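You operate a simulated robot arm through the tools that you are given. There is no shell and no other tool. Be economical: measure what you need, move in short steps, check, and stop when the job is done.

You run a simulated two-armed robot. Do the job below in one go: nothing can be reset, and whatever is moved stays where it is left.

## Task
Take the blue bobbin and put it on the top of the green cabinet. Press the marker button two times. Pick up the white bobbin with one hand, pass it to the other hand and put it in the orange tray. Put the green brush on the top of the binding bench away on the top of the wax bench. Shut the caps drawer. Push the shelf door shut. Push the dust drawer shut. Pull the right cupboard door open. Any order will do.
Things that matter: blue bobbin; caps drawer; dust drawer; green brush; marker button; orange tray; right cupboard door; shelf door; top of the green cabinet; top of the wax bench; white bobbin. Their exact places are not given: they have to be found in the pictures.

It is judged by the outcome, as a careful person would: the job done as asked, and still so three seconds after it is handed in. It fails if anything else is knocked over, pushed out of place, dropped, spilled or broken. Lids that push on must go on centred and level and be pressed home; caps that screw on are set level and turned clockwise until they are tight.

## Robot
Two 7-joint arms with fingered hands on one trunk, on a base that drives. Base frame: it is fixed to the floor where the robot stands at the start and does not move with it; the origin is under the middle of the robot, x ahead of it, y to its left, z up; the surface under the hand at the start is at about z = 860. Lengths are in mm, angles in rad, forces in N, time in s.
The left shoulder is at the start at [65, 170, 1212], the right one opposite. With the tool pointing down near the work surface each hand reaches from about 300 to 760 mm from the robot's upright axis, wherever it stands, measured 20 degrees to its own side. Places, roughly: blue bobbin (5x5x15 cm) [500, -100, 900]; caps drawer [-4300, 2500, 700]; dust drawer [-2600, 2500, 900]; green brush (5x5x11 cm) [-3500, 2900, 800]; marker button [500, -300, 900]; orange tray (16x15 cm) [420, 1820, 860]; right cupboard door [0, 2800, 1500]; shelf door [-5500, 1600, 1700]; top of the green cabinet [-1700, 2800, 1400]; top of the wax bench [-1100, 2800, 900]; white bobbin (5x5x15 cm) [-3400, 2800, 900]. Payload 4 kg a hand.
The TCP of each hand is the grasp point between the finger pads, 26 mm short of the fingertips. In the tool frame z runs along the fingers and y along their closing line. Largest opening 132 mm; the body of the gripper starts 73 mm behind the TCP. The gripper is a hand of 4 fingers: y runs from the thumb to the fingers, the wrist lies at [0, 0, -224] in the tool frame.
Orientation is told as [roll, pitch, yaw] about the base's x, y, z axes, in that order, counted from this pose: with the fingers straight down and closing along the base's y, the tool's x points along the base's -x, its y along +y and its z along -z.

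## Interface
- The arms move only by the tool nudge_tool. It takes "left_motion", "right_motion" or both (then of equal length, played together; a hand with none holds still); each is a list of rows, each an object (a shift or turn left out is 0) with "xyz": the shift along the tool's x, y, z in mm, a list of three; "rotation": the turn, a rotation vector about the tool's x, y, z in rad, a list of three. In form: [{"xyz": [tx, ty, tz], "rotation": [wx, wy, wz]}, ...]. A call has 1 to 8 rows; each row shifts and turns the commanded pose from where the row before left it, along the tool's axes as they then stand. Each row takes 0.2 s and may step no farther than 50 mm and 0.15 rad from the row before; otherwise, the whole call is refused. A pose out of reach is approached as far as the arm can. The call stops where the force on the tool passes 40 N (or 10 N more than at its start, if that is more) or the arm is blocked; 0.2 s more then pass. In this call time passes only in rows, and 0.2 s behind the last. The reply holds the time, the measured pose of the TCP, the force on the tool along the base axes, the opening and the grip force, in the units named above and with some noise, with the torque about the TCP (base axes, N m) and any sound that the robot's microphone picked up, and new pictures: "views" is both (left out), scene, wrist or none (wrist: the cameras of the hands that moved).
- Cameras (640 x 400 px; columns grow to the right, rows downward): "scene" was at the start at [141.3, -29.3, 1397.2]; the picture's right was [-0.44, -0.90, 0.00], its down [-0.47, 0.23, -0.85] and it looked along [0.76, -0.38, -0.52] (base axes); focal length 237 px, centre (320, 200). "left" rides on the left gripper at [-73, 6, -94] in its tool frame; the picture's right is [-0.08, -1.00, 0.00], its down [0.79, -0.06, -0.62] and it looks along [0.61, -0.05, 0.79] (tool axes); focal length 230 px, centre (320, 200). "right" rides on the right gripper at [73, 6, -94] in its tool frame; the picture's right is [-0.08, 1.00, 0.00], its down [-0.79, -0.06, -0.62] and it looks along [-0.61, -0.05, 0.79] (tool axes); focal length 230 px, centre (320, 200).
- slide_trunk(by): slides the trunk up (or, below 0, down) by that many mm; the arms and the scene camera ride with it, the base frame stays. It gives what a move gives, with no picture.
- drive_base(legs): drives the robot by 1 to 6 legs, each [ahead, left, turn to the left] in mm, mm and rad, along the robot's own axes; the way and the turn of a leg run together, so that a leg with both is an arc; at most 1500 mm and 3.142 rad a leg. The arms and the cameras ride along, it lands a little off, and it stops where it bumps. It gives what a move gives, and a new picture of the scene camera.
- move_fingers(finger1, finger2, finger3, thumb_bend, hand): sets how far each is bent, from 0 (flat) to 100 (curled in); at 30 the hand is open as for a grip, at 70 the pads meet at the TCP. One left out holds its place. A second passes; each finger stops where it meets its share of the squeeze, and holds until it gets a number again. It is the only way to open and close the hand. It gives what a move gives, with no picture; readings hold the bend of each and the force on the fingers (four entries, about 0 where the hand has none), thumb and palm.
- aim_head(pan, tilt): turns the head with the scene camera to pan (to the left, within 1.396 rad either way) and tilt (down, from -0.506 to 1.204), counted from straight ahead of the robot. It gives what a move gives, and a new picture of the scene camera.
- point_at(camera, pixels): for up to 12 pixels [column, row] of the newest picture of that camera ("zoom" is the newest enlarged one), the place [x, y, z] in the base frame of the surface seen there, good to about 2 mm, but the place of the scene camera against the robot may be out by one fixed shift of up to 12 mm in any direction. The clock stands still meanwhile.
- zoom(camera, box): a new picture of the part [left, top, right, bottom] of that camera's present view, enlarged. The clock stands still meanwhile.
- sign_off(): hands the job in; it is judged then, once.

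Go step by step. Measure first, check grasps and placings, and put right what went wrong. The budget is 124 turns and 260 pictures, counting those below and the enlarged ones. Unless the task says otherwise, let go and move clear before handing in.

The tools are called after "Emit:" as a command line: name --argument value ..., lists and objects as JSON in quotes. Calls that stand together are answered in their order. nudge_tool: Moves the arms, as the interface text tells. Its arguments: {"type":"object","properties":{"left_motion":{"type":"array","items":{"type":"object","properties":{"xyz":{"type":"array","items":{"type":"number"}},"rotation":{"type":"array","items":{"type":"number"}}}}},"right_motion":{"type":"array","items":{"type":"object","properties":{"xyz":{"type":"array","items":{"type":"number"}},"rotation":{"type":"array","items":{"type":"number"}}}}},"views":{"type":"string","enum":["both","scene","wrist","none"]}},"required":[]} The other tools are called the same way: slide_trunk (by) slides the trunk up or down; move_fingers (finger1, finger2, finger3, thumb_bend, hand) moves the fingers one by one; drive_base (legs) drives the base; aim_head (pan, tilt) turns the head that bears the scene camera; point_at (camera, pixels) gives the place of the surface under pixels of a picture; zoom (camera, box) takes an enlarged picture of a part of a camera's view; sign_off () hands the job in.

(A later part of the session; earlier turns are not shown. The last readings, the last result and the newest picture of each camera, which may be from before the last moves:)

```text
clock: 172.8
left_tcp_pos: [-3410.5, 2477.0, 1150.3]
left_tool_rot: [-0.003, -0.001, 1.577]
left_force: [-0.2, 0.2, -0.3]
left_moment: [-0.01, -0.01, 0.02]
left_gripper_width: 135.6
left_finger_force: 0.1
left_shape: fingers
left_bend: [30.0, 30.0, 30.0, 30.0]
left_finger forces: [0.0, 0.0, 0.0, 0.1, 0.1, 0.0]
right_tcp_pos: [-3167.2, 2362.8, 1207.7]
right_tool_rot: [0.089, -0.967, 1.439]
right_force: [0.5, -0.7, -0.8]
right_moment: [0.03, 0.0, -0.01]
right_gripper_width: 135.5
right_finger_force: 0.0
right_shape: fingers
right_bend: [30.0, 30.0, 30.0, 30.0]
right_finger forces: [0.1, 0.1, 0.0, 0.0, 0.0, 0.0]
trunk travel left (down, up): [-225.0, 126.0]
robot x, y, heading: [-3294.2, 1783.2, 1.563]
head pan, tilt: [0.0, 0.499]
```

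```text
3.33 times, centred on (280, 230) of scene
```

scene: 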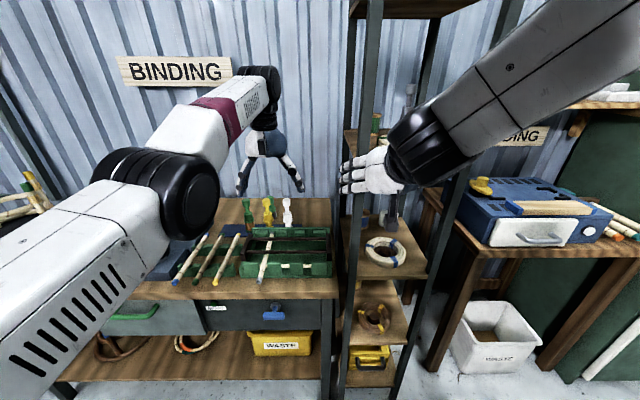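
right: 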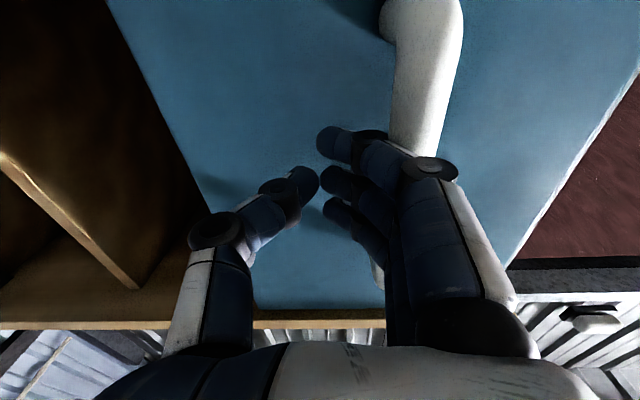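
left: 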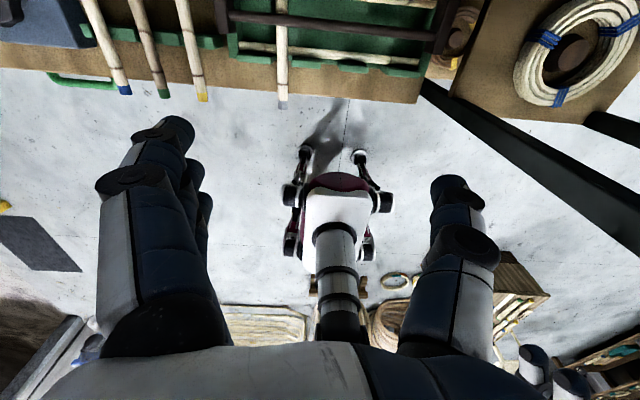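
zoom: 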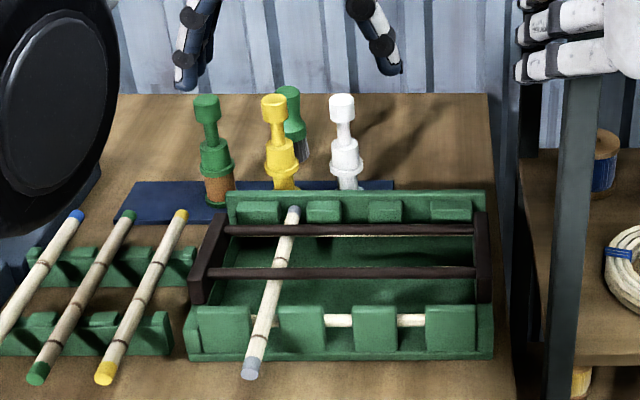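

The rack's left post stands at (-3190,2456), blocking the right hand there. So I'll swap roles: the right hand picks the white bobbin from above and the left, held horizontal, receives it. I'll reorient both hands.

Emit:
nudge_tool --left_motion '[{"xyz": [0, 8, 0], "rotation": [0, -0.148, 0]}, {"xyz": [0, 8, 0], "rotation": [0, -0.148, 0]}, {"xyz": [0, 8, 0], "rotation": [0, -0.148, 0]}, {"xyz": [0, 8, 0], "rotation": [0, -0.148, 0]}, {"xyz": [0, 8, 0], "rotation": [0, -0.148, 0]}, {"xyz": [0, 8, 0], "rotation": [0, -0.148, 0]}, {"xyz": [0, 8, 0], "rotation": [0, -0.148, 0]}, {"xyz": [0, 8, 0], "rotation": [0, -0.148, 0]}]' --right_motion '[{"rotation": [0, 0.138, 0]}, {"rotation": [0, 0.138, 0]}, {"rotation": [0, 0.138, 0]}, {"rotation": [0, 0.138, 0]}, {"rotation": [0, 0.138, 0]}, {"rotation": [0, 0.138, 0]}, {"rotation": [0, 0.138, 0]}, {}]' --views "none"

Emit:
drive_base --legs '[[0, 250, 0]]'

```text
clock: 174.7
left_tcp_pos: [-3434.3, 2703.9, 1204.2]
left_tool_rot: [-0.006, -1.188, 1.581]
left_force: [0.0, 0.1, 0.3]
left_moment: [-0.02, -0.03, -0.03]
left_gripper_width: 135.6
left_finger_force: 0.0
left_shape: fingers
left_bend: [30.0, 30.0, 30.0, 30.0]
left_finger forces: [0.0, 0.1, 0.0, 0.1, 0.0, 0.0]
left hand out of reach, approached as far as the arm can: row 1, 2, 3, 4, 5, 6, 7, 8
right_tcp_pos: [-3166.8, 2361.9, 1207.2]
right_tool_rot: [0.053, -0.003, 1.516]
right_force: [0.6, 0.0, 0.7]
right_moment: [-0.02, -0.01, -0.01]
right_gripper_width: 135.8
right_finger_force: 0.1
right_shape: fingers
right_bend: [30.0, 30.0, 30.0, 30.0]
right_finger forces: [0.0, 0.0, 0.0, 0.0, 0.0, 0.0]
trunk travel left (down, up): [-225.0, 126.0]
robot x, y, heading: [-3290.3, 1780.3, 1.567]
head pan, tilt: [0.0, 0.499]
```

```text
clock: 177.4
left_tcp_pos: [-3685.7, 2703.8, 1202.9]
left_tool_rot: [-0.004, -1.186, 1.587]
left_force: [0.6, 0.8, 0.6]
left_moment: [-0.03, -0.01, -0.02]
left_gripper_width: 135.5
left_finger_force: 0.1
left_shape: fingers
left_bend: [30.0, 30.0, 30.0, 30.0]
left_finger forces: [0.0, 0.0, 0.1, 0.1, 0.1, 0.0]
right_tcp_pos: [-3416.6, 2362.7, 1208.0]
right_tool_rot: [0.052, -0.005, 1.519]
right_force: [-0.5, 0.3, 0.7]
right_moment: [0.0, -0.03, -0.01]
right_gripper_width: 135.7
right_finger_force: 0.1
right_shape: fingers
right_bend: [30.0, 30.0, 30.0, 30.0]
right_finger forces: [0.0, 0.1, 0.0, 0.1, 0.1, 0.0]
trunk travel left (down, up): [-225.0, 126.0]
robot x, y, heading: [-3541.3, 1782.7, 1.572]
head pan, tilt: [0.0, 0.499]
```

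scene: 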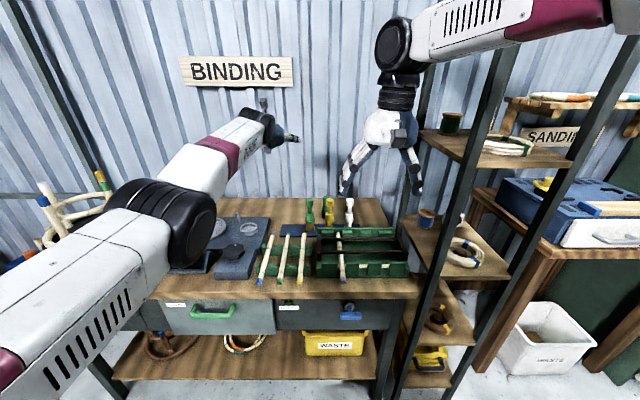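

The left hand stretched far ahead, so I'll pull it back before advancing and level the right hand.

Emit:
nudge_tool --left_motion '[{"xyz": [18, 0, -44]}, {"xyz": [18, 0, -44]}, {"xyz": [18, 0, -44]}, {"xyz": [18, 0, -44]}, {"xyz": [18, 0, -44]}, {"xyz": [18, 0, -44], "rotation": [0, -0.1, 0]}, {"xyz": [14, 0, -45], "rotation": [0, -0.1, 0]}, {"xyz": [5, 0, -30], "rotation": [0, -0.1, 0]}]' --right_motion '[{"rotation": [0.052, 0, -0.05]}, {}, {}, {}, {}, {}, {}, {}]' --views "none"

Emit:
drive_base --legs '[[370, 0, 0]]'

Emit:
nudge_tool --right_motion '[{"xyz": [0, 0, 25]}]' --views "wrist"

```text
clock: 179.2
left_tcp_pos: [-3681.1, 2342.1, 1202.3]
left_tool_rot: [-0.02, -1.485, 1.6]
left_force: [-0.1, -0.2, 0.6]
left_moment: [-0.01, 0.0, -0.01]
left_gripper_width: 136.1
left_finger_force: 0.1
left_shape: fingers
left_bend: [30.0, 30.0, 30.0, 30.0]
left_finger forces: [0.1, 0.0, 0.0, 0.0, 0.0, 0.1]
left hand out of reach, approached as far as the arm can: row 1
right_tcp_pos: [-3415.3, 2363.7, 1206.8]
right_tool_rot: [-0.001, -0.005, 1.569]
right_force: [-0.5, -0.6, -0.1]
right_moment: [-0.01, 0.04, 0.04]
right_gripper_width: 135.8
right_finger_force: 0.1
right_shape: fingers
right_bend: [30.0, 30.0, 30.0, 30.0]
right_finger forces: [0.1, 0.0, 0.0, 0.1, 0.0, 0.0]
trunk travel left (down, up): [-225.0, 126.0]
robot x, y, heading: [-3538.1, 1781.9, 1.565]
head pan, tilt: [0.0, 0.499]
```

```text
clock: 181.6
left_tcp_pos: [-3675.3, 2711.1, 1201.8]
left_tool_rot: [-0.043, -1.485, 1.613]
left_force: [-0.2, -0.7, -0.8]
left_moment: [0.01, 0.02, -0.05]
left_gripper_width: 136.1
left_finger_force: 0.1
left_shape: fingers
left_bend: [30.0, 30.0, 30.0, 30.0]
left_finger forces: [0.0, 0.0, 0.0, 0.1, 0.0, 0.1]
right_tcp_pos: [-3408.5, 2731.1, 1206.8]
right_tool_rot: [-0.003, -0.003, 1.558]
right_force: [0.7, -0.3, -0.2]
right_moment: [-0.01, 0.0, 0.0]
right_gripper_width: 135.8
right_finger_force: 0.1
right_shape: fingers
right_bend: [30.0, 30.0, 30.0, 30.0]
right_finger forces: [0.2, 0.0, 0.0, 0.0, 0.1, 0.1]
trunk travel left (down, up): [-225.0, 126.0]
robot x, y, heading: [-3533.9, 2151.0, 1.563]
head pan, tilt: [0.0, 0.499]
```

scene: 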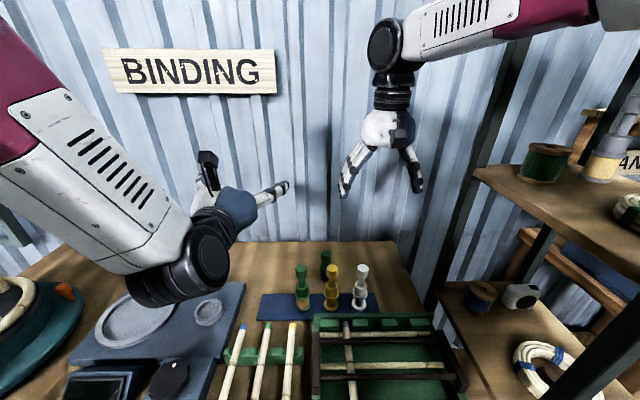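

```text
clock: 182.0
left_tcp_pos: [-3675.5, 2713.1, 1202.4]
left_tool_rot: [-0.032, -1.489, 1.604]
left_force: [0.2, 0.0, 1.0]
left_moment: [0.01, 0.02, 0.03]
left_gripper_width: 136.2
left_finger_force: 0.1
left_shape: fingers
left_bend: [30.0, 30.0, 30.0, 30.0]
left_finger forces: [0.0, 0.0, 0.0, 0.1, 0.1, 0.0]
right_tcp_pos: [-3407.5, 2731.0, 1185.0]
right_tool_rot: [-0.001, -0.005, 1.557]
right_force: [0.0, 0.1, 0.3]
right_moment: [-0.01, 0.03, -0.02]
right_gripper_width: 136.0
right_finger_force: 0.0
right_shape: fingers
right_bend: [30.0, 30.0, 30.0, 30.0]
right_finger forces: [0.0, 0.0, 0.1, 0.0, 0.0, 0.1]
trunk travel left (down, up): [-225.0, 126.0]
robot x, y, heading: [-3535.4, 2148.0, 1.555]
head pan, tilt: [0.0, 0.499]
```

right: 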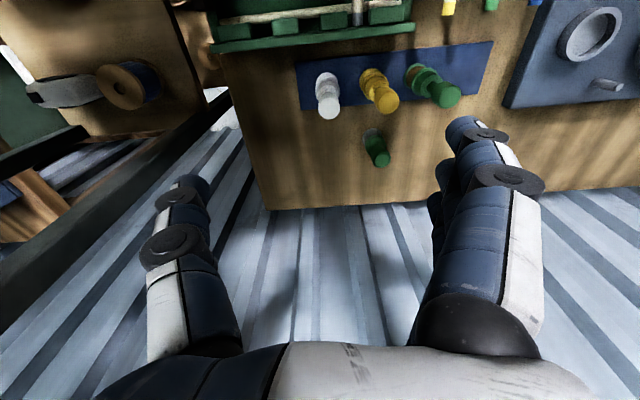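

The right view shows the white bobbin at (328,105), yellow at (380,95) and the brush at (377,150). I'll measure and pre-close the right fingers so they clear the yellow bobbin 75 mm away.

Emit:
point_at --camera "right" --pixels '[[328, 108], [320, 108], [336, 108], [328, 116], [328, 98], [326, 80], [386, 100], [377, 158], [377, 150], [374, 133], [449, 97]]'

Emit:
move_fingers --hand "right" --finger1 54 --finger2 54 --finger3 54 --thumb_bend 54

Emit:
zoom --camera "right" --box '[260, 30, 500, 190]'

```text
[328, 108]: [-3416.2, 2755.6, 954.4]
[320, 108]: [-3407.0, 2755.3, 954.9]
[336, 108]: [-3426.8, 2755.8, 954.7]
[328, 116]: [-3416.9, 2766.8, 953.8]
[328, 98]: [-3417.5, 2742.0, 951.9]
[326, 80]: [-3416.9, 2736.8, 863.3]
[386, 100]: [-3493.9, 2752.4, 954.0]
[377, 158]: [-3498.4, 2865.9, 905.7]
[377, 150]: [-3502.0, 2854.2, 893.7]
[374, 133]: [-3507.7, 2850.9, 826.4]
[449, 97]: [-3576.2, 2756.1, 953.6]
```

```text
clock: 183.0
left_tcp_pos: [-3674.2, 2713.0, 1202.2]
left_tool_rot: [-0.034, -1.485, 1.604]
left_force: [0.8, 1.2, 0.4]
left_moment: [0.0, 0.01, -0.01]
left_gripper_width: 135.9
left_finger_force: 0.1
left_shape: fingers
left_bend: [30.0, 30.0, 30.0, 30.0]
left_finger forces: [0.0, 0.0, 0.1, 0.0, 0.1, 0.0]
right_tcp_pos: [-3406.2, 2731.4, 1183.6]
right_tool_rot: [-0.003, -0.003, 1.56]
right_force: [-0.6, -0.6, 0.0]
right_moment: [-0.01, 0.04, 0.0]
right_gripper_width: 58.5
right_finger_force: 0.1
right_shape: fingers
right_bend: [54.0, 54.0, 54.0, 54.0]
right_finger forces: [0.1, 0.0, 0.0, 0.1, 0.0, 0.0]
trunk travel left (down, up): [-225.0, 126.0]
robot x, y, heading: [-3534.1, 2149.7, 1.554]
head pan, tilt: [0.0, 0.499]
```

```text
2.50 times, centred on (380, 110) of right
```

zoom: 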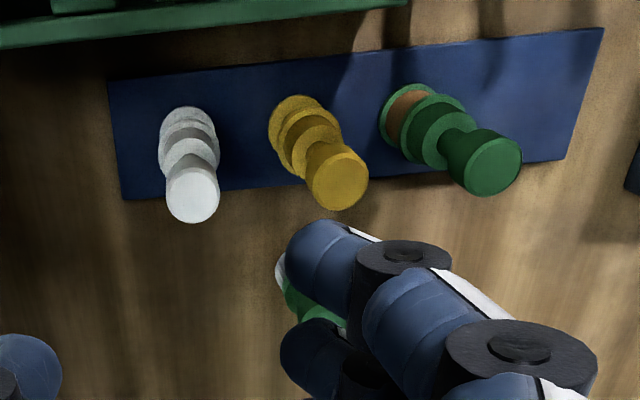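

The white knob top is at (-3417,2754,954). I'll align and descend part way, then check.

Emit:
nudge_tool --right_motion '[{"xyz": [-23, 9, 0]}, {"xyz": [0, 0, 50]}, {"xyz": [0, 0, 50]}, {"xyz": [0, 0, 50]}, {"xyz": [0, 0, 30]}]' --views "wrist"

Emit:
zoom --camera "scene" --box '[260, 180, 460, 330]'

```text
clock: 184.2
left_tcp_pos: [-3672.6, 2712.0, 1200.9]
left_tool_rot: [-0.022, -1.485, 1.592]
left_force: [0.0, 0.3, 0.3]
left_moment: [0.02, 0.04, 0.01]
left_gripper_width: 136.3
left_finger_force: 0.2
left_shape: fingers
left_bend: [30.0, 30.0, 30.0, 30.0]
left_finger forces: [0.0, 0.0, 0.1, 0.0, 0.0, 0.0]
right_tcp_pos: [-3415.3, 2756.8, 1004.5]
right_tool_rot: [-0.001, -0.004, 1.559]
right_force: [0.0, -0.5, -0.3]
right_moment: [-0.02, -0.03, -0.01]
right_gripper_width: 58.6
right_finger_force: 0.1
right_shape: fingers
right_bend: [54.0, 54.0, 54.0, 54.0]
right_finger forces: [0.0, 0.0, 0.1, 0.0, 0.1, 0.0]
trunk travel left (down, up): [-225.0, 126.0]
robot x, y, heading: [-3533.7, 2153.7, 1.563]
head pan, tilt: [0.0, 0.499]
```

right: 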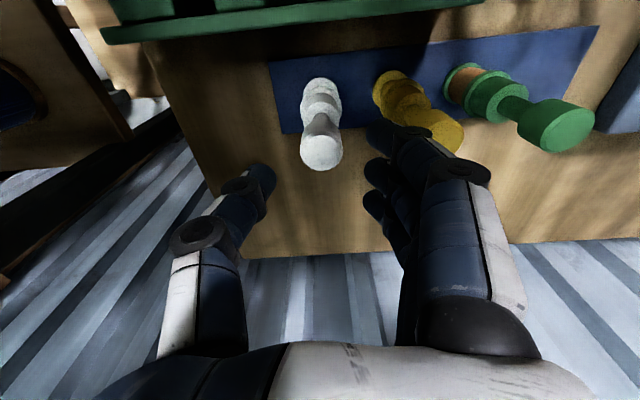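

```text
2.67 times, centred on (360, 255) of scene
```

zoom: 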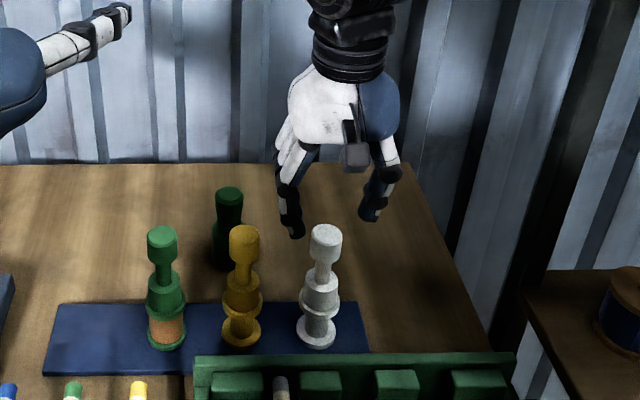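

I'll check the finger-tip positions against the yellow knob.

Emit:
point_at --camera "right" --pixels '[[376, 128], [395, 140], [370, 175], [405, 150], [430, 115], [440, 135], [322, 150], [305, 150], [340, 150], [268, 175]]'

```text
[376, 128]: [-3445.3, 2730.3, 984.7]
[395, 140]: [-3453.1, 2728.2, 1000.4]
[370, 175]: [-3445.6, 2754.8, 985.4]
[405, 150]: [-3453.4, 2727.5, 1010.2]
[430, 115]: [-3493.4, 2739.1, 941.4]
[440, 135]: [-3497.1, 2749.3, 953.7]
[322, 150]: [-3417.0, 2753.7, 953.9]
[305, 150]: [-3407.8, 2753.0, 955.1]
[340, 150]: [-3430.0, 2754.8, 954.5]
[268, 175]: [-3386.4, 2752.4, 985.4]
```

There's about 18 mm clearance to the yellow knob. I'll descend to z 935 and close on the neck.

Emit:
nudge_tool --right_motion '[{"xyz": [3, 1, 30]}, {"xyz": [0, 0, 25]}, {"xyz": [0, 0, 14]}]' --views "none"

Emit:
move_fingers --hand "right" --finger1 66 --finger2 64 --finger3 66 --thumb_bend 67

Emit:
move_fingers --hand "right" --finger2 75

Emit:
zoom --camera "scene" --box '[260, 180, 460, 330]'

```text
clock: 185.0
left_tcp_pos: [-3673.6, 2711.8, 1201.4]
left_tool_rot: [-0.021, -1.484, 1.594]
left_force: [0.0, 0.3, 0.2]
left_moment: [-0.03, 0.0, -0.02]
left_gripper_width: 136.2
left_finger_force: 0.1
left_shape: fingers
left_bend: [30.0, 30.0, 30.0, 30.0]
left_finger forces: [0.0, 0.0, 0.0, 0.0, 0.0, 0.1]
right_tcp_pos: [-3414.8, 2751.7, 934.9]
right_tool_rot: [-0.001, -0.004, 1.558]
right_force: [0.5, -0.2, 0.6]
right_moment: [0.0, -0.01, 0.01]
right_gripper_width: 58.3
right_finger_force: 0.1
right_shape: fingers
right_bend: [54.0, 54.0, 54.0, 54.0]
right_finger forces: [0.0, 0.0, 0.1, 0.0, 0.0, 0.0]
trunk travel left (down, up): [-225.0, 126.0]
robot x, y, heading: [-3535.1, 2151.9, 1.56]
head pan, tilt: [0.0, 0.499]
```

```text
clock: 186.0
left_tcp_pos: [-3673.9, 2713.2, 1202.5]
left_tool_rot: [-0.02, -1.485, 1.591]
left_force: [0.6, -0.5, 0.6]
left_moment: [-0.01, -0.01, 0.02]
left_gripper_width: 136.1
left_finger_force: 0.0
left_shape: fingers
left_bend: [30.0, 30.0, 30.0, 30.0]
left_finger forces: [0.0, 0.1, 0.1, 0.0, 0.0, 0.0]
right_tcp_pos: [-3415.5, 2751.7, 935.6]
right_tool_rot: [-0.002, -0.004, 1.558]
right_force: [0.9, -0.4, -0.5]
right_moment: [0.0, 0.0, -0.01]
right_gripper_width: 22.3
right_finger_force: 0.3
right_shape: fingers
right_bend: [66.0, 64.0, 66.0, 67.0]
right_finger forces: [0.0, 0.1, 0.1, 0.0, 0.3, 0.0]
trunk travel left (down, up): [-225.0, 126.0]
robot x, y, heading: [-3530.2, 2151.3, 1.558]
head pan, tilt: [0.0, 0.499]
```

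```text
clock: 187.0
left_tcp_pos: [-3673.1, 2713.9, 1202.8]
left_tool_rot: [-0.019, -1.485, 1.593]
left_force: [0.5, 0.9, 0.2]
left_moment: [0.0, 0.03, 0.0]
left_gripper_width: 136.1
left_finger_force: 0.0
left_shape: fingers
left_bend: [30.0, 30.0, 30.0, 30.0]
left_finger forces: [0.0, 0.0, 0.1, 0.1, 0.0, 0.0]
right_tcp_pos: [-3415.9, 2752.0, 935.8]
right_tool_rot: [-0.002, -0.004, 1.559]
right_force: [-0.2, 0.2, -0.5]
right_moment: [-0.01, 0.0, -0.03]
right_gripper_width: 24.7
right_finger_force: 3.7
right_shape: fingers
right_bend: [66.0, 73.0, 66.0, 66.0]
right_finger forces: [0.0, 3.9, 0.0, 0.0, 4.0, 0.1]
trunk travel left (down, up): [-225.0, 126.0]
robot x, y, heading: [-3534.7, 2149.3, 1.557]
head pan, tilt: [0.0, 0.499]
```

```text
2.67 times, centred on (360, 255) of scene
```

zoom: 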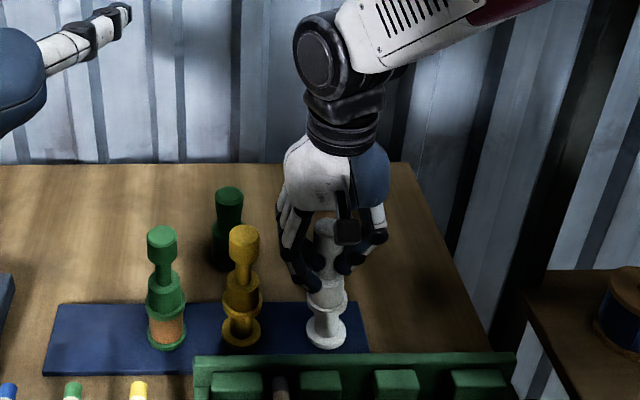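

The neck is gripped. I'll tighten a little and lift straight up.

Emit:
move_fingers --hand "right" --finger2 79

Emit:
nudge_tool --right_motion '[{"xyz": [0, 0, -20]}, {"xyz": [0, 0, -40]}, {"xyz": [0, 0, -45]}, {"xyz": [0, 0, -45]}, {"xyz": [0, 0, -45]}, {"xyz": [0, 0, -45]}, {"xyz": [0, 0, -45]}]' --views "both"

```text
clock: 188.0
left_tcp_pos: [-3673.5, 2711.9, 1202.5]
left_tool_rot: [-0.023, -1.485, 1.592]
left_force: [0.2, 0.4, -0.8]
left_moment: [0.01, 0.03, 0.0]
left_gripper_width: 136.2
left_finger_force: 0.1
left_shape: fingers
left_bend: [30.0, 30.0, 30.0, 30.0]
left_finger forces: [0.0, 0.0, 0.0, 0.0, 0.0, 0.1]
right_tcp_pos: [-3416.5, 2752.2, 936.6]
right_tool_rot: [-0.002, -0.003, 1.559]
right_force: [0.4, -0.3, -1.8]
right_moment: [0.0, 0.04, 0.01]
right_gripper_width: 25.7
right_finger_force: 5.8
right_shape: fingers
right_bend: [66.0, 74.0, 66.0, 66.0]
right_finger forces: [0.0, 5.7, 0.0, 0.0, 5.6, 0.0]
trunk travel left (down, up): [-225.0, 126.0]
robot x, y, heading: [-3536.1, 2148.7, 1.56]
head pan, tilt: [0.0, 0.499]
```

```text
clock: 189.6
left_tcp_pos: [-3673.3, 2712.1, 1203.2]
left_tool_rot: [-0.025, -1.485, 1.596]
left_force: [0.1, 1.1, -0.3]
left_moment: [-0.02, -0.02, 0.02]
left_gripper_width: 136.2
left_finger_force: 0.1
left_shape: fingers
left_bend: [30.0, 30.0, 30.0, 30.0]
left_finger forces: [0.0, 0.0, 0.0, 0.0, 0.0, 0.0]
right_tcp_pos: [-3416.0, 2749.0, 1220.5]
right_tool_rot: [-0.003, -0.003, 1.558]
right_force: [-0.4, 0.0, -0.3]
right_moment: [0.02, 0.01, 0.02]
right_gripper_width: 25.8
right_finger_force: 5.8
right_shape: fingers
right_bend: [66.0, 75.0, 66.0, 66.0]
right_finger forces: [0.1, 5.6, 0.0, 0.0, 5.6, 0.0]
trunk travel left (down, up): [-225.0, 126.0]
robot x, y, heading: [-3534.8, 2151.7, 1.559]
head pan, tilt: [0.0, 0.499]
```

scene: 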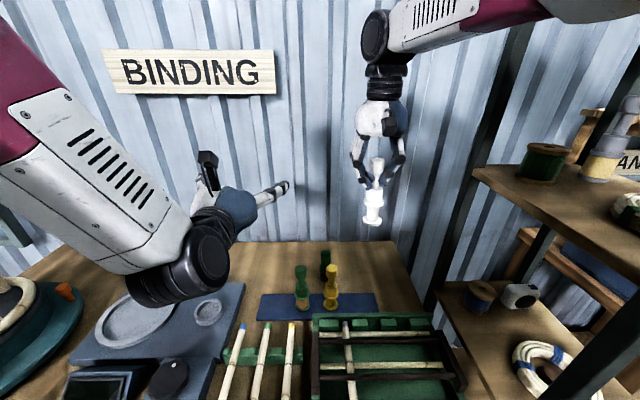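
right: 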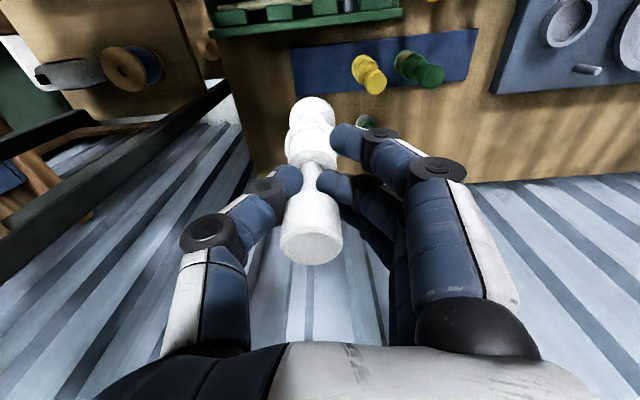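

The bobbin is lifted cleanly. I'll bring the right hand inward and the left hand behind the bobbin's body at z≈1155, turned slightly to the right.

Emit:
nudge_tool --left_motion '[{"xyz": [9.6, -12, -6], "rotation": [0.07, -0.04, 0]}, {"xyz": [9.6, -12, -6], "rotation": [0.07, -0.04, 0]}, {"xyz": [9.6, -12, -6], "rotation": [0.07, 0, 0]}, {"xyz": [9.6, -12, -6], "rotation": [0.07, 0, 0]}, {"xyz": [9.6, -12, 0], "rotation": [0.07, 0, 0]}, {"xyz": [0, -30, 0]}, {"xyz": [0, -30, 0]}, {"xyz": [0, -30, 0]}]' --right_motion '[{"xyz": [0, 20, 0]}, {"xyz": [0, 20, 0]}, {"xyz": [0, 20, 0]}, {"xyz": [0, 20, 0]}, {}, {}, {}, {}]' --views "both"

```text
clock: 191.4
left_tcp_pos: [-3531.8, 2650.1, 1154.0]
left_tool_rot: [-1.208, -1.562, 2.432]
left_force: [0.1, 0.3, 0.4]
left_moment: [-0.01, 0.0, -0.01]
left_gripper_width: 136.1
left_finger_force: 0.0
left_shape: fingers
left_bend: [30.0, 30.0, 30.0, 30.0]
left_finger forces: [0.0, 0.0, 0.0, 0.0, 0.1, 0.0]
right_tcp_pos: [-3494.7, 2751.9, 1218.5]
right_tool_rot: [-0.003, -0.004, 1.559]
right_force: [-0.1, -0.6, -1.2]
right_moment: [-0.02, 0.04, 0.03]
right_gripper_width: 25.5
right_finger_force: 5.1
right_shape: fingers
right_bend: [66.0, 75.0, 66.0, 66.0]
right_finger forces: [0.0, 5.4, 0.1, 0.0, 5.7, 0.1]
trunk travel left (down, up): [-225.0, 126.0]
robot x, y, heading: [-3534.4, 2150.8, 1.555]
head pan, tilt: [0.0, 0.499]
```

scene: 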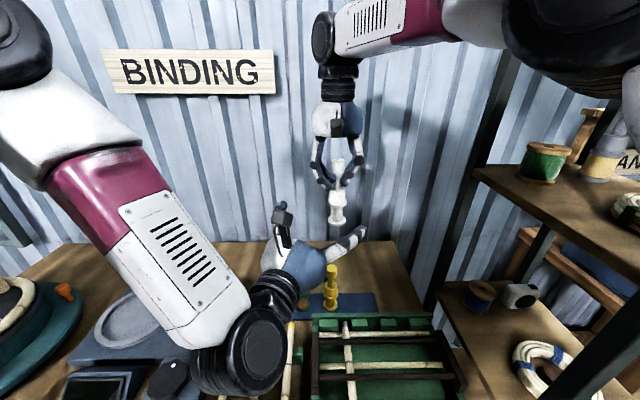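
right: 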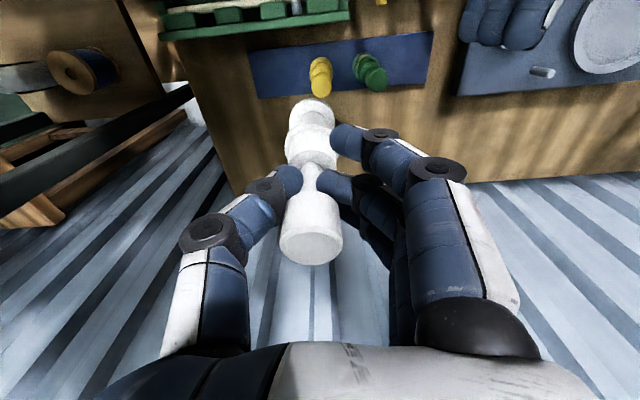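
left: 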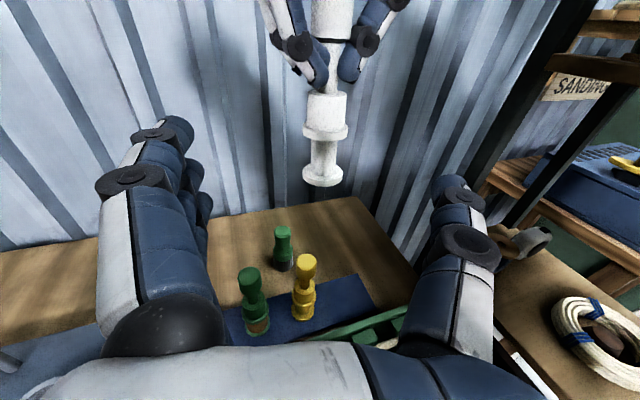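

The bobbin hangs centred before the left hand at (324,140). I'll measure its body.

Emit:
point_at --camera "left" --pixels '[[325, 105], [325, 120], [325, 131], [324, 155], [322, 172], [323, 183], [306, 132], [347, 132], [312, 155], [337, 155], [328, 45]]'

```text
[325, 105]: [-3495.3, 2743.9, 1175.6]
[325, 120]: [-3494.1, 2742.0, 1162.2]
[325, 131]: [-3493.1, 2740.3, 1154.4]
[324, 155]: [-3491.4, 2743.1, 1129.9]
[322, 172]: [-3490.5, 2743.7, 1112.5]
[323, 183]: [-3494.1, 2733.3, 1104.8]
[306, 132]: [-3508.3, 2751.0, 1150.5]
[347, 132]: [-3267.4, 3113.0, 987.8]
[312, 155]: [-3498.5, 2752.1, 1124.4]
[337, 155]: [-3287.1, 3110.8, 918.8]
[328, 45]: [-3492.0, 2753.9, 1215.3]
```

The body axis is about (-3494,2757), with flange at z 1152 and waist 1115–1148. I'll lower the left hand to z≈1137, advance 112 mm and close around the waist.

Emit:
nudge_tool --left_motion '[{"xyz": [17, 0, 10]}, {"xyz": [0, 0, 34]}, {"xyz": [0, 0, 34]}, {"xyz": [0, 0, 34]}]' --views "both"

Emit:
zoom --camera "scene" --box '[250, 80, 450, 280]'

```text
clock: 192.4
left_tcp_pos: [-3493.6, 2753.2, 1138.1]
left_tool_rot: [-1.216, -1.562, 2.439]
left_force: [-0.6, -0.5, 0.0]
left_moment: [-0.02, -0.01, 0.03]
left_gripper_width: 135.9
left_finger_force: 0.0
left_shape: fingers
left_bend: [30.0, 30.0, 30.0, 30.0]
left_finger forces: [0.0, 0.0, 0.0, 0.0, 0.1, 0.0]
right_tcp_pos: [-3495.0, 2752.7, 1218.7]
right_tool_rot: [-0.004, -0.003, 1.558]
right_force: [-0.6, 0.1, -1.4]
right_moment: [0.0, 0.03, 0.0]
right_gripper_width: 25.8
right_finger_force: 5.0
right_shape: fingers
right_bend: [66.0, 75.0, 66.0, 66.0]
right_finger forces: [0.0, 5.4, 0.0, 0.0, 5.6, 0.0]
trunk travel left (down, up): [-225.0, 126.0]
robot x, y, heading: [-3534.2, 2155.2, 1.554]
head pan, tilt: [0.0, 0.499]
```

scene: 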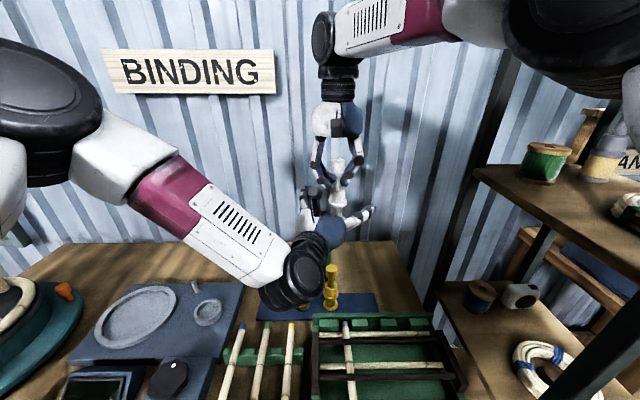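
left: 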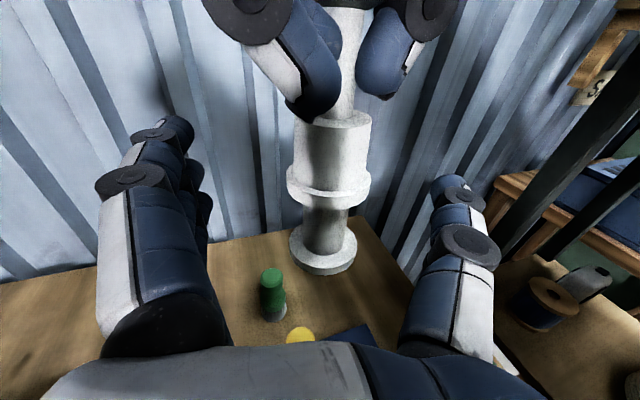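

```text
2.00 times, centred on (350, 180) of scene
```

zoom: 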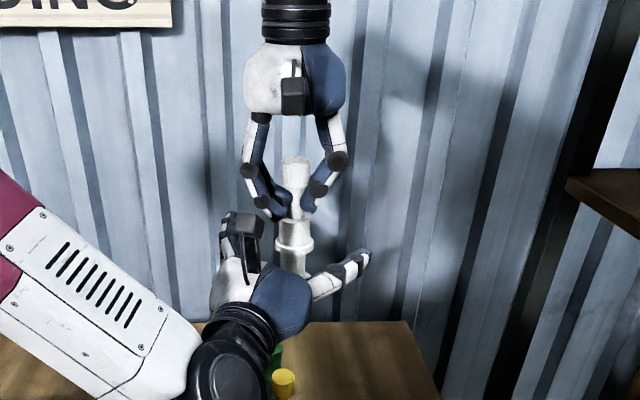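

Everything lines up. I'll close the left hand around the body in stages.

Emit:
move_fingers --hand "left" --finger1 56 --finger2 58 --finger3 56 --thumb_bend 58

Emit:
move_fingers --hand "left" --finger1 70 --finger2 70 --finger3 70 --thumb_bend 68

Emit:
nudge_tool --left_motion '[{}]' --views "both"

```text
clock: 193.4
left_tcp_pos: [-3493.8, 2752.5, 1137.5]
left_tool_rot: [-1.26, -1.562, 2.483]
left_force: [-0.5, 0.6, 0.0]
left_moment: [0.0, 0.02, 0.01]
left_gripper_width: 50.6
left_finger_force: 0.2
left_shape: fingers
left_bend: [56.0, 57.0, 56.0, 57.0]
left_finger forces: [0.1, 0.0, 0.0, 0.0, 0.0, 0.0]
right_tcp_pos: [-3494.3, 2752.1, 1217.4]
right_tool_rot: [-0.004, -0.004, 1.559]
right_force: [0.7, -0.9, -1.0]
right_moment: [0.03, -0.01, -0.01]
right_gripper_width: 26.0
right_finger_force: 5.5
right_shape: fingers
right_bend: [66.0, 75.0, 66.0, 66.0]
right_finger forces: [0.1, 5.4, 0.0, 0.0, 5.6, 0.1]
trunk travel left (down, up): [-225.0, 126.0]
robot x, y, heading: [-3533.5, 2150.0, 1.56]
head pan, tilt: [0.0, 0.499]
```

```text
clock: 194.4
left_tcp_pos: [-3494.1, 2753.1, 1137.5]
left_tool_rot: [-1.234, -1.562, 2.455]
left_force: [2.4, -0.2, -0.7]
left_moment: [0.03, 0.06, -0.02]
left_gripper_width: 23.9
left_finger_force: 8.8
left_shape: fingers
left_bend: [70.0, 64.0, 65.0, 65.0]
left_finger forces: [0.1, 4.6, 4.0, 0.0, 10.0, 0.0]
right_tcp_pos: [-3496.1, 2752.5, 1218.9]
right_tool_rot: [-0.004, -0.004, 1.558]
right_force: [-2.3, 0.4, 0.2]
right_moment: [-0.03, 0.12, 0.03]
right_gripper_width: 25.7
right_finger_force: 7.3
right_shape: fingers
right_bend: [66.0, 75.0, 66.0, 66.0]
right_finger forces: [0.0, 7.6, 0.0, 0.1, 5.5, 0.1]
trunk travel left (down, up): [-225.0, 126.0]
robot x, y, heading: [-3534.2, 2153.0, 1.562]
head pan, tilt: [0.0, 0.499]
```

```text
clock: 194.8
left_tcp_pos: [-3492.7, 2752.6, 1137.4]
left_tool_rot: [-1.239, -1.562, 2.459]
left_force: [1.6, 0.7, -1.4]
left_moment: [0.04, 0.06, -0.04]
left_gripper_width: 24.0
left_finger_force: 8.9
left_shape: fingers
left_bend: [70.0, 64.0, 65.0, 65.0]
left_finger forces: [0.0, 4.5, 4.0, 0.0, 10.0, 0.0]
right_tcp_pos: [-3496.0, 2752.3, 1219.0]
right_tool_rot: [-0.002, -0.002, 1.558]
right_force: [-1.9, 0.0, 0.6]
right_moment: [-0.04, 0.09, 0.01]
right_gripper_width: 25.8
right_finger_force: 6.7
right_shape: fingers
right_bend: [66.0, 75.0, 66.0, 66.0]
right_finger forces: [0.1, 7.8, 0.0, 0.1, 5.6, 0.0]
trunk travel left (down, up): [-225.0, 126.0]
robot x, y, heading: [-3533.9, 2149.5, 1.557]
head pan, tilt: [0.0, 0.499]
```

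scene: 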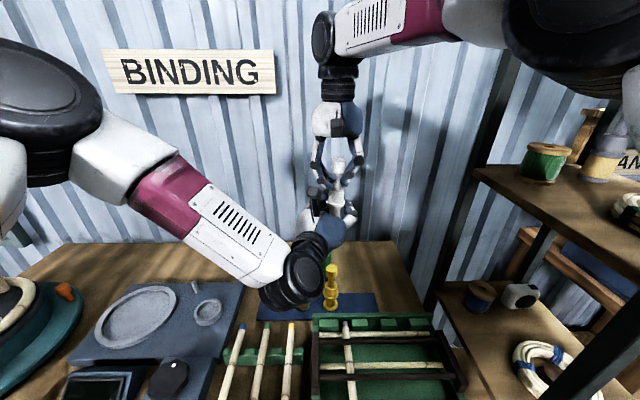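
left: 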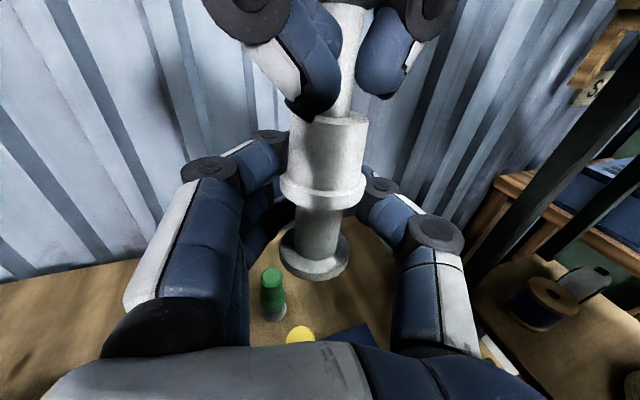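

The left hand holds the waist with about 9 N. I'll release the right hand and lift it clear.

Emit:
move_fingers --hand "right" --finger1 45 --finger2 45 --finger3 45 --thumb_bend 45

Emit:
nudge_tool --right_motion '[{"xyz": [0, 0, -40]}, {"xyz": [0, 0, -40]}, {"xyz": [0, 0, -20]}]' --views "both"

```text
clock: 195.8
left_tcp_pos: [-3493.3, 2753.7, 1137.9]
left_tool_rot: [-1.259, -1.561, 2.483]
left_force: [0.0, 0.8, -0.2]
left_moment: [-0.03, 0.02, 0.02]
left_gripper_width: 19.1
left_finger_force: 3.6
left_shape: fingers
left_bend: [70.0, 67.0, 69.0, 67.0]
left_finger forces: [0.0, 2.8, 1.0, 0.1, 3.6, 0.0]
right_tcp_pos: [-3494.7, 2752.5, 1218.7]
right_tool_rot: [-0.002, -0.004, 1.559]
right_force: [-0.2, 0.3, 0.4]
right_moment: [-0.05, 0.03, 0.01]
right_gripper_width: 86.5
right_finger_force: 0.1
right_shape: fingers
right_bend: [45.0, 45.0, 45.0, 45.0]
right_finger forces: [0.0, 0.0, 0.1, 0.0, 0.0, 0.0]
trunk travel left (down, up): [-225.0, 126.0]
robot x, y, heading: [-3534.7, 2153.5, 1.554]
head pan, tilt: [0.0, 0.499]
```

```text
clock: 196.6
left_tcp_pos: [-3494.4, 2754.4, 1138.2]
left_tool_rot: [-1.218, -1.561, 2.441]
left_force: [0.4, -0.4, 0.3]
left_moment: [0.01, -0.01, -0.02]
left_gripper_width: 18.9
left_finger_force: 3.8
left_shape: fingers
left_bend: [70.0, 67.0, 69.0, 67.0]
left_finger forces: [0.0, 2.8, 1.0, 0.0, 3.6, 0.0]
right_tcp_pos: [-3493.4, 2751.6, 1318.8]
right_tool_rot: [-0.001, -0.003, 1.561]
right_force: [0.3, 0.4, -0.1]
right_moment: [-0.01, -0.02, 0.01]
right_gripper_width: 86.6
right_finger_force: 0.0
right_shape: fingers
right_bend: [45.0, 45.0, 45.0, 45.0]
right_finger forces: [0.0, 0.0, 0.0, 0.0, 0.1, 0.0]
trunk travel left (down, up): [-225.0, 126.0]
robot x, y, heading: [-3533.0, 2149.7, 1.553]
head pan, tilt: [0.0, 0.499]
```

scene: 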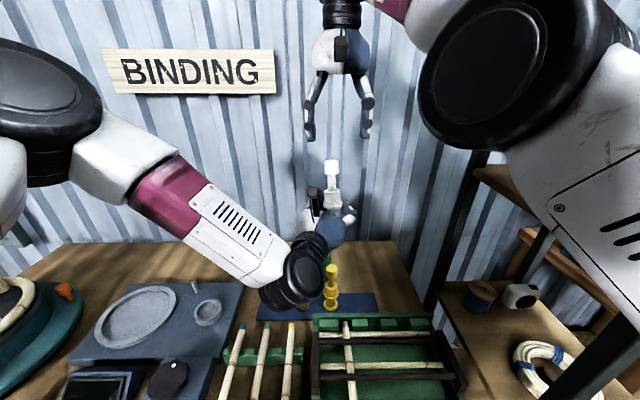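
right: 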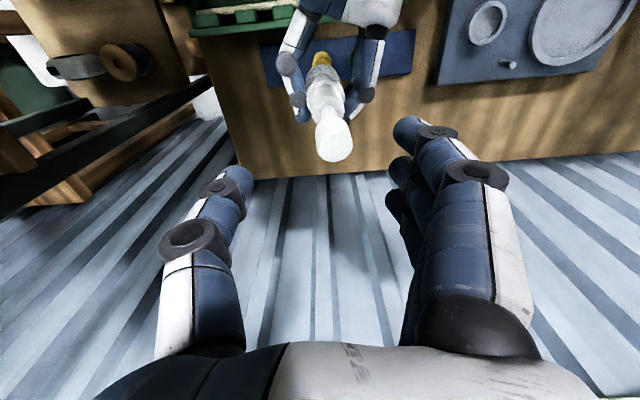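

The pass succeeded and the left hand alone holds the bobbin. I'll tighten its grip, then swing it clear to the left.

Emit:
move_fingers --hand "left" --finger1 74 --finger2 78 --finger3 78

Emit:
nudge_tool --left_motion '[{"xyz": [0, 0, -30]}, {"xyz": [0, 20, -35]}, {"xyz": [-10, 30, -20], "rotation": [-0.07, 0, 0]}, {"xyz": [-10, 40, 0], "rotation": [-0.07, 0, 0]}, {"xyz": [-10, 40, 0], "rotation": [-0.07, 0, 0]}, {"xyz": [-10, 40, 0], "rotation": [-0.07, 0, 0]}, {"xyz": [0, 40, 0]}]' --views "both"

```text
clock: 197.6
left_tcp_pos: [-3492.2, 2753.7, 1136.2]
left_tool_rot: [-1.268, -1.562, 2.489]
left_force: [0.4, -1.2, 1.3]
left_moment: [0.0, -0.01, -0.01]
left_gripper_width: 13.7
left_finger_force: 0.1
left_shape: fingers
left_bend: [74.0, 77.0, 78.0, 67.0]
left_finger forces: [0.0, 0.0, 0.1, 0.0, 0.0, 0.0]
right_tcp_pos: [-3491.9, 2751.1, 1319.1]
right_tool_rot: [-0.002, -0.004, 1.557]
right_force: [-0.5, -0.7, -0.4]
right_moment: [0.02, 0.0, -0.03]
right_gripper_width: 86.4
right_finger_force: 0.0
right_shape: fingers
right_bend: [45.0, 45.0, 45.0, 45.0]
right_finger forces: [0.0, 0.0, 0.1, 0.1, 0.0, 0.0]
trunk travel left (down, up): [-225.0, 126.0]
robot x, y, heading: [-3532.9, 2154.4, 1.558]
head pan, tilt: [0.0, 0.499]
```

```text
clock: 199.2
left_tcp_pos: [-3727.1, 2716.0, 1178.5]
left_tool_rot: [-1.142, -1.56, 2.646]
left_force: [-0.6, -0.2, -0.6]
left_moment: [0.03, -0.01, -0.04]
left_gripper_width: 13.6
left_finger_force: 0.0
left_shape: fingers
left_bend: [74.0, 77.0, 78.0, 67.0]
left_finger forces: [0.0, 0.1, 0.1, 0.0, 0.0, 0.0]
right_tcp_pos: [-3494.8, 2751.5, 1319.9]
right_tool_rot: [-0.002, -0.004, 1.559]
right_force: [0.4, 0.3, 0.1]
right_moment: [-0.02, -0.05, 0.04]
right_gripper_width: 86.4
right_finger_force: 0.0
right_shape: fingers
right_bend: [45.0, 45.0, 45.0, 45.0]
right_finger forces: [0.0, 0.0, 0.0, 0.0, 0.0, 0.0]
trunk travel left (down, up): [-225.0, 126.0]
robot x, y, heading: [-3532.5, 2152.9, 1.559]
head pan, tilt: [0.0, 0.499]
```

scene: 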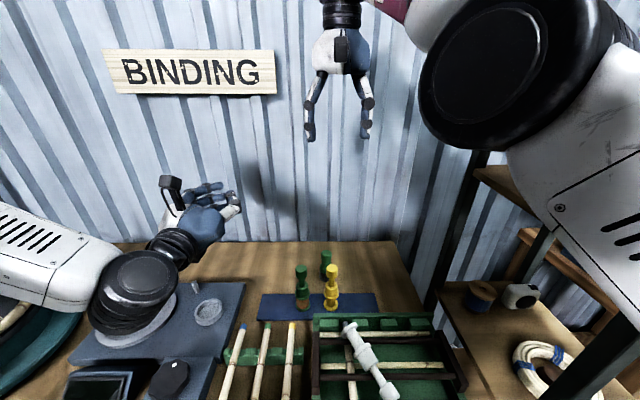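
left: 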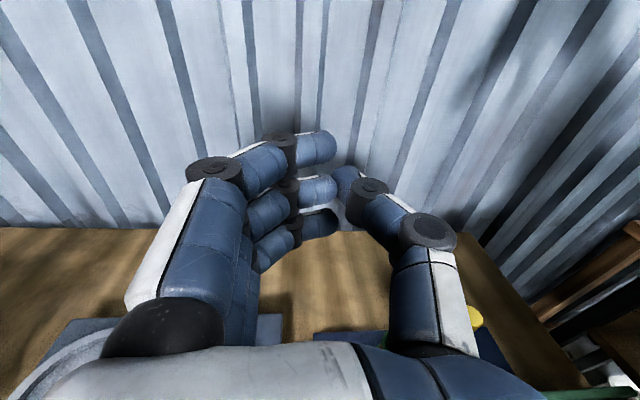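

The extra squeeze popped the bobbin out, and it now lies across the green rack at (370,360). Nothing else seems moved. I'll examine it.

Emit:
zoom --camera "scene" --box '[220, 240, 480, 400]'

Emit:
zoom --camera "right" --box '[120, 0, 440, 160]'

Emit:
point_at --camera "scene" --pixels '[[349, 328], [356, 342], [364, 356], [374, 370], [386, 392], [380, 380], [320, 330], [400, 330]]'

```text
2.46 times, centred on (350, 320) of scene
```

zoom: 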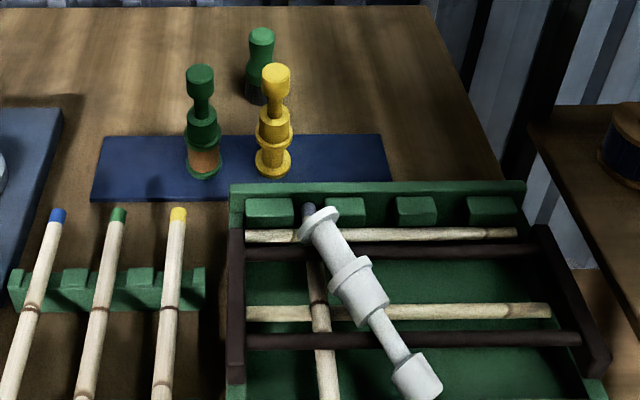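

```text
2.00 times, centred on (280, 80) of right
```

zoom: 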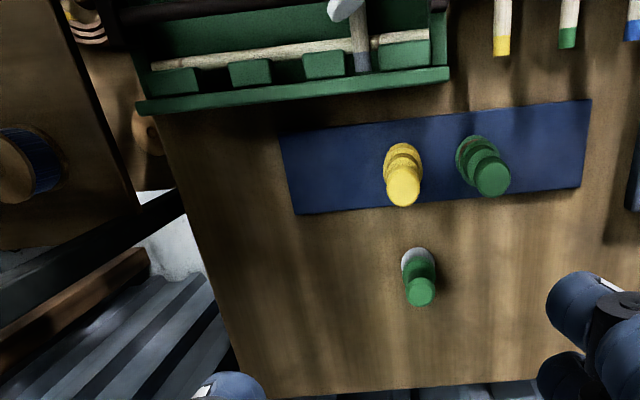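

```text
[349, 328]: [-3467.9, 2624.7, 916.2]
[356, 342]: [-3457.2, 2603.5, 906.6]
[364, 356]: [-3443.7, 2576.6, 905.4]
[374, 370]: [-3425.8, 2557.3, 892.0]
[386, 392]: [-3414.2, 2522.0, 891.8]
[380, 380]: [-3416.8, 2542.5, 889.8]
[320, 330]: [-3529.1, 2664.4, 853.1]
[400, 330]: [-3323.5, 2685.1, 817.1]
```

It rests on the rack's rails: base end near (-3468,2628), knob end near (-3410,2515). I'll back up a little, tilt the head down and put the right hand above the neck, turned to match the axis.

Emit:
drive_base --legs '[[-150, 0, 0]]'

Emit:
aim_head --pan -0.1 --tilt 0.75

Emit:
nudge_tool --right_motion '[{"xyz": [10, -20, 30], "rotation": [0, 0, -0.118]}, {"xyz": [10, -20, 30], "rotation": [0, 0, -0.118]}, {"xyz": [10, -20, 30], "rotation": [0, 0, -0.118]}, {"xyz": [10, -20, 30], "rotation": [0, 0, -0.118]}, {"xyz": [0, 0, 40]}]' --views "both"

```text
clock: 200.6
left_tcp_pos: [-3727.6, 2562.1, 1176.8]
left_tool_rot: [-1.05, -1.562, 2.551]
left_force: [-0.2, -0.7, -0.4]
left_moment: [-0.01, -0.01, 0.02]
left_gripper_width: 13.7
left_finger_force: 0.1
left_shape: fingers
left_bend: [74.0, 77.0, 78.0, 67.0]
left_finger forces: [0.1, 0.1, 0.0, 0.0, 0.0, 0.0]
right_tcp_pos: [-3495.0, 2596.0, 1319.7]
right_tool_rot: [-0.002, -0.005, 1.561]
right_force: [0.3, -0.2, 0.0]
right_moment: [0.03, 0.01, 0.02]
right_gripper_width: 86.4
right_finger_force: 0.0
right_shape: fingers
right_bend: [45.0, 45.0, 45.0, 45.0]
right_finger forces: [0.0, 0.1, 0.0, 0.0, 0.1, 0.1]
trunk travel left (down, up): [-225.0, 126.0]
robot x, y, heading: [-3536.4, 1998.1, 1.559]
head pan, tilt: [0.0, 0.499]
```

scene: 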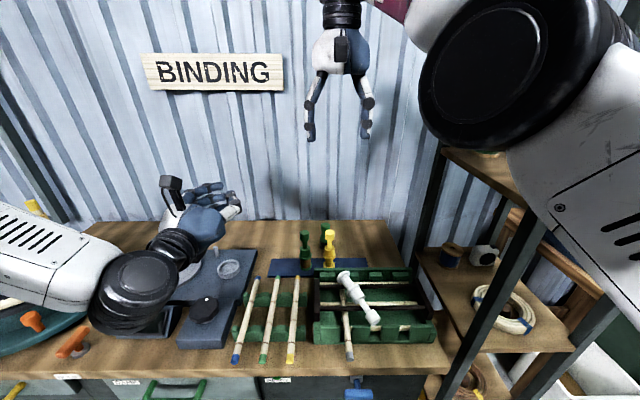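

```text
clock: 201.3
left_tcp_pos: [-3728.8, 2561.8, 1179.0]
left_tool_rot: [-0.975, -1.562, 2.475]
left_force: [0.2, 0.6, -0.1]
left_moment: [0.0, 0.01, 0.0]
left_gripper_width: 13.3
left_finger_force: 0.2
left_shape: fingers
left_bend: [74.0, 77.0, 78.0, 67.0]
left_finger forces: [0.0, 0.0, 0.0, 0.0, 0.0, 0.0]
right_tcp_pos: [-3495.7, 2598.8, 1318.0]
right_tool_rot: [-0.002, -0.004, 1.561]
right_force: [-0.2, -0.1, -0.6]
right_moment: [-0.02, -0.02, 0.0]
right_gripper_width: 86.4
right_finger_force: 0.1
right_shape: fingers
right_bend: [45.0, 45.0, 45.0, 45.0]
right_finger forces: [0.0, 0.0, 0.0, 0.1, 0.0, 0.0]
trunk travel left (down, up): [-225.0, 126.0]
robot x, y, heading: [-3536.6, 1994.0, 1.556]
head pan, tilt: [-0.099, 0.75]
```

scene: 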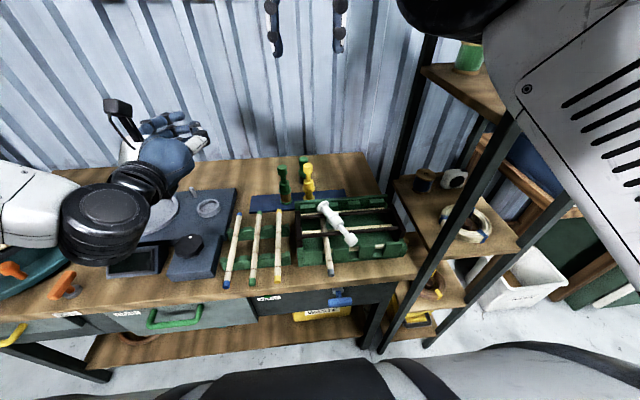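

```text
clock: 202.5
left_tcp_pos: [-3728.5, 2563.5, 1176.5]
left_tool_rot: [-0.932, -1.559, 2.436]
left_force: [-0.5, -0.2, -1.0]
left_moment: [-0.01, -0.01, -0.02]
left_gripper_width: 13.6
left_finger_force: 0.0
left_shape: fingers
left_bend: [74.0, 77.0, 78.0, 67.0]
left_finger forces: [0.0, 0.0, 0.0, 0.1, 0.0, 0.1]
right_tcp_pos: [-3413.0, 2573.6, 1157.8]
right_tool_rot: [-0.003, -0.003, 2.034]
right_force: [0.5, 0.6, 0.4]
right_moment: [0.0, 0.02, 0.01]
right_gripper_width: 86.4
right_finger_force: 0.0
right_shape: fingers
right_bend: [45.0, 45.0, 45.0, 45.0]
right_finger forces: [0.1, 0.0, 0.1, 0.1, 0.1, 0.0]
trunk travel left (down, up): [-225.0, 126.0]
robot x, y, heading: [-3535.6, 1998.7, 1.562]
head pan, tilt: [-0.099, 0.75]
```

scene: 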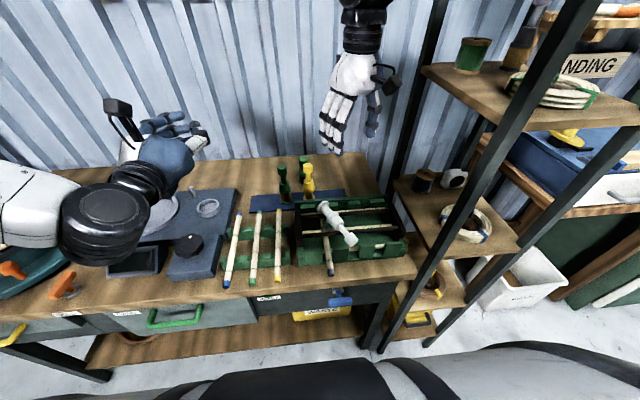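
right: 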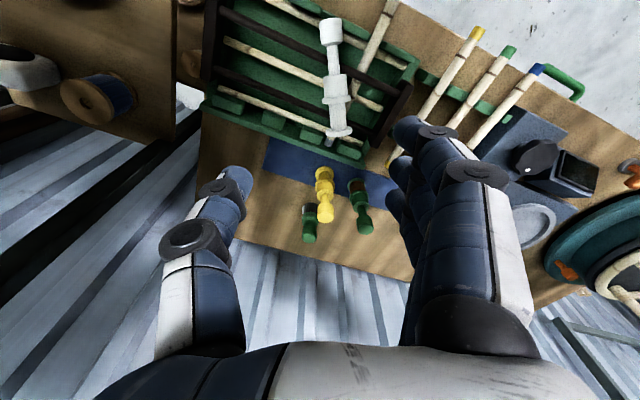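

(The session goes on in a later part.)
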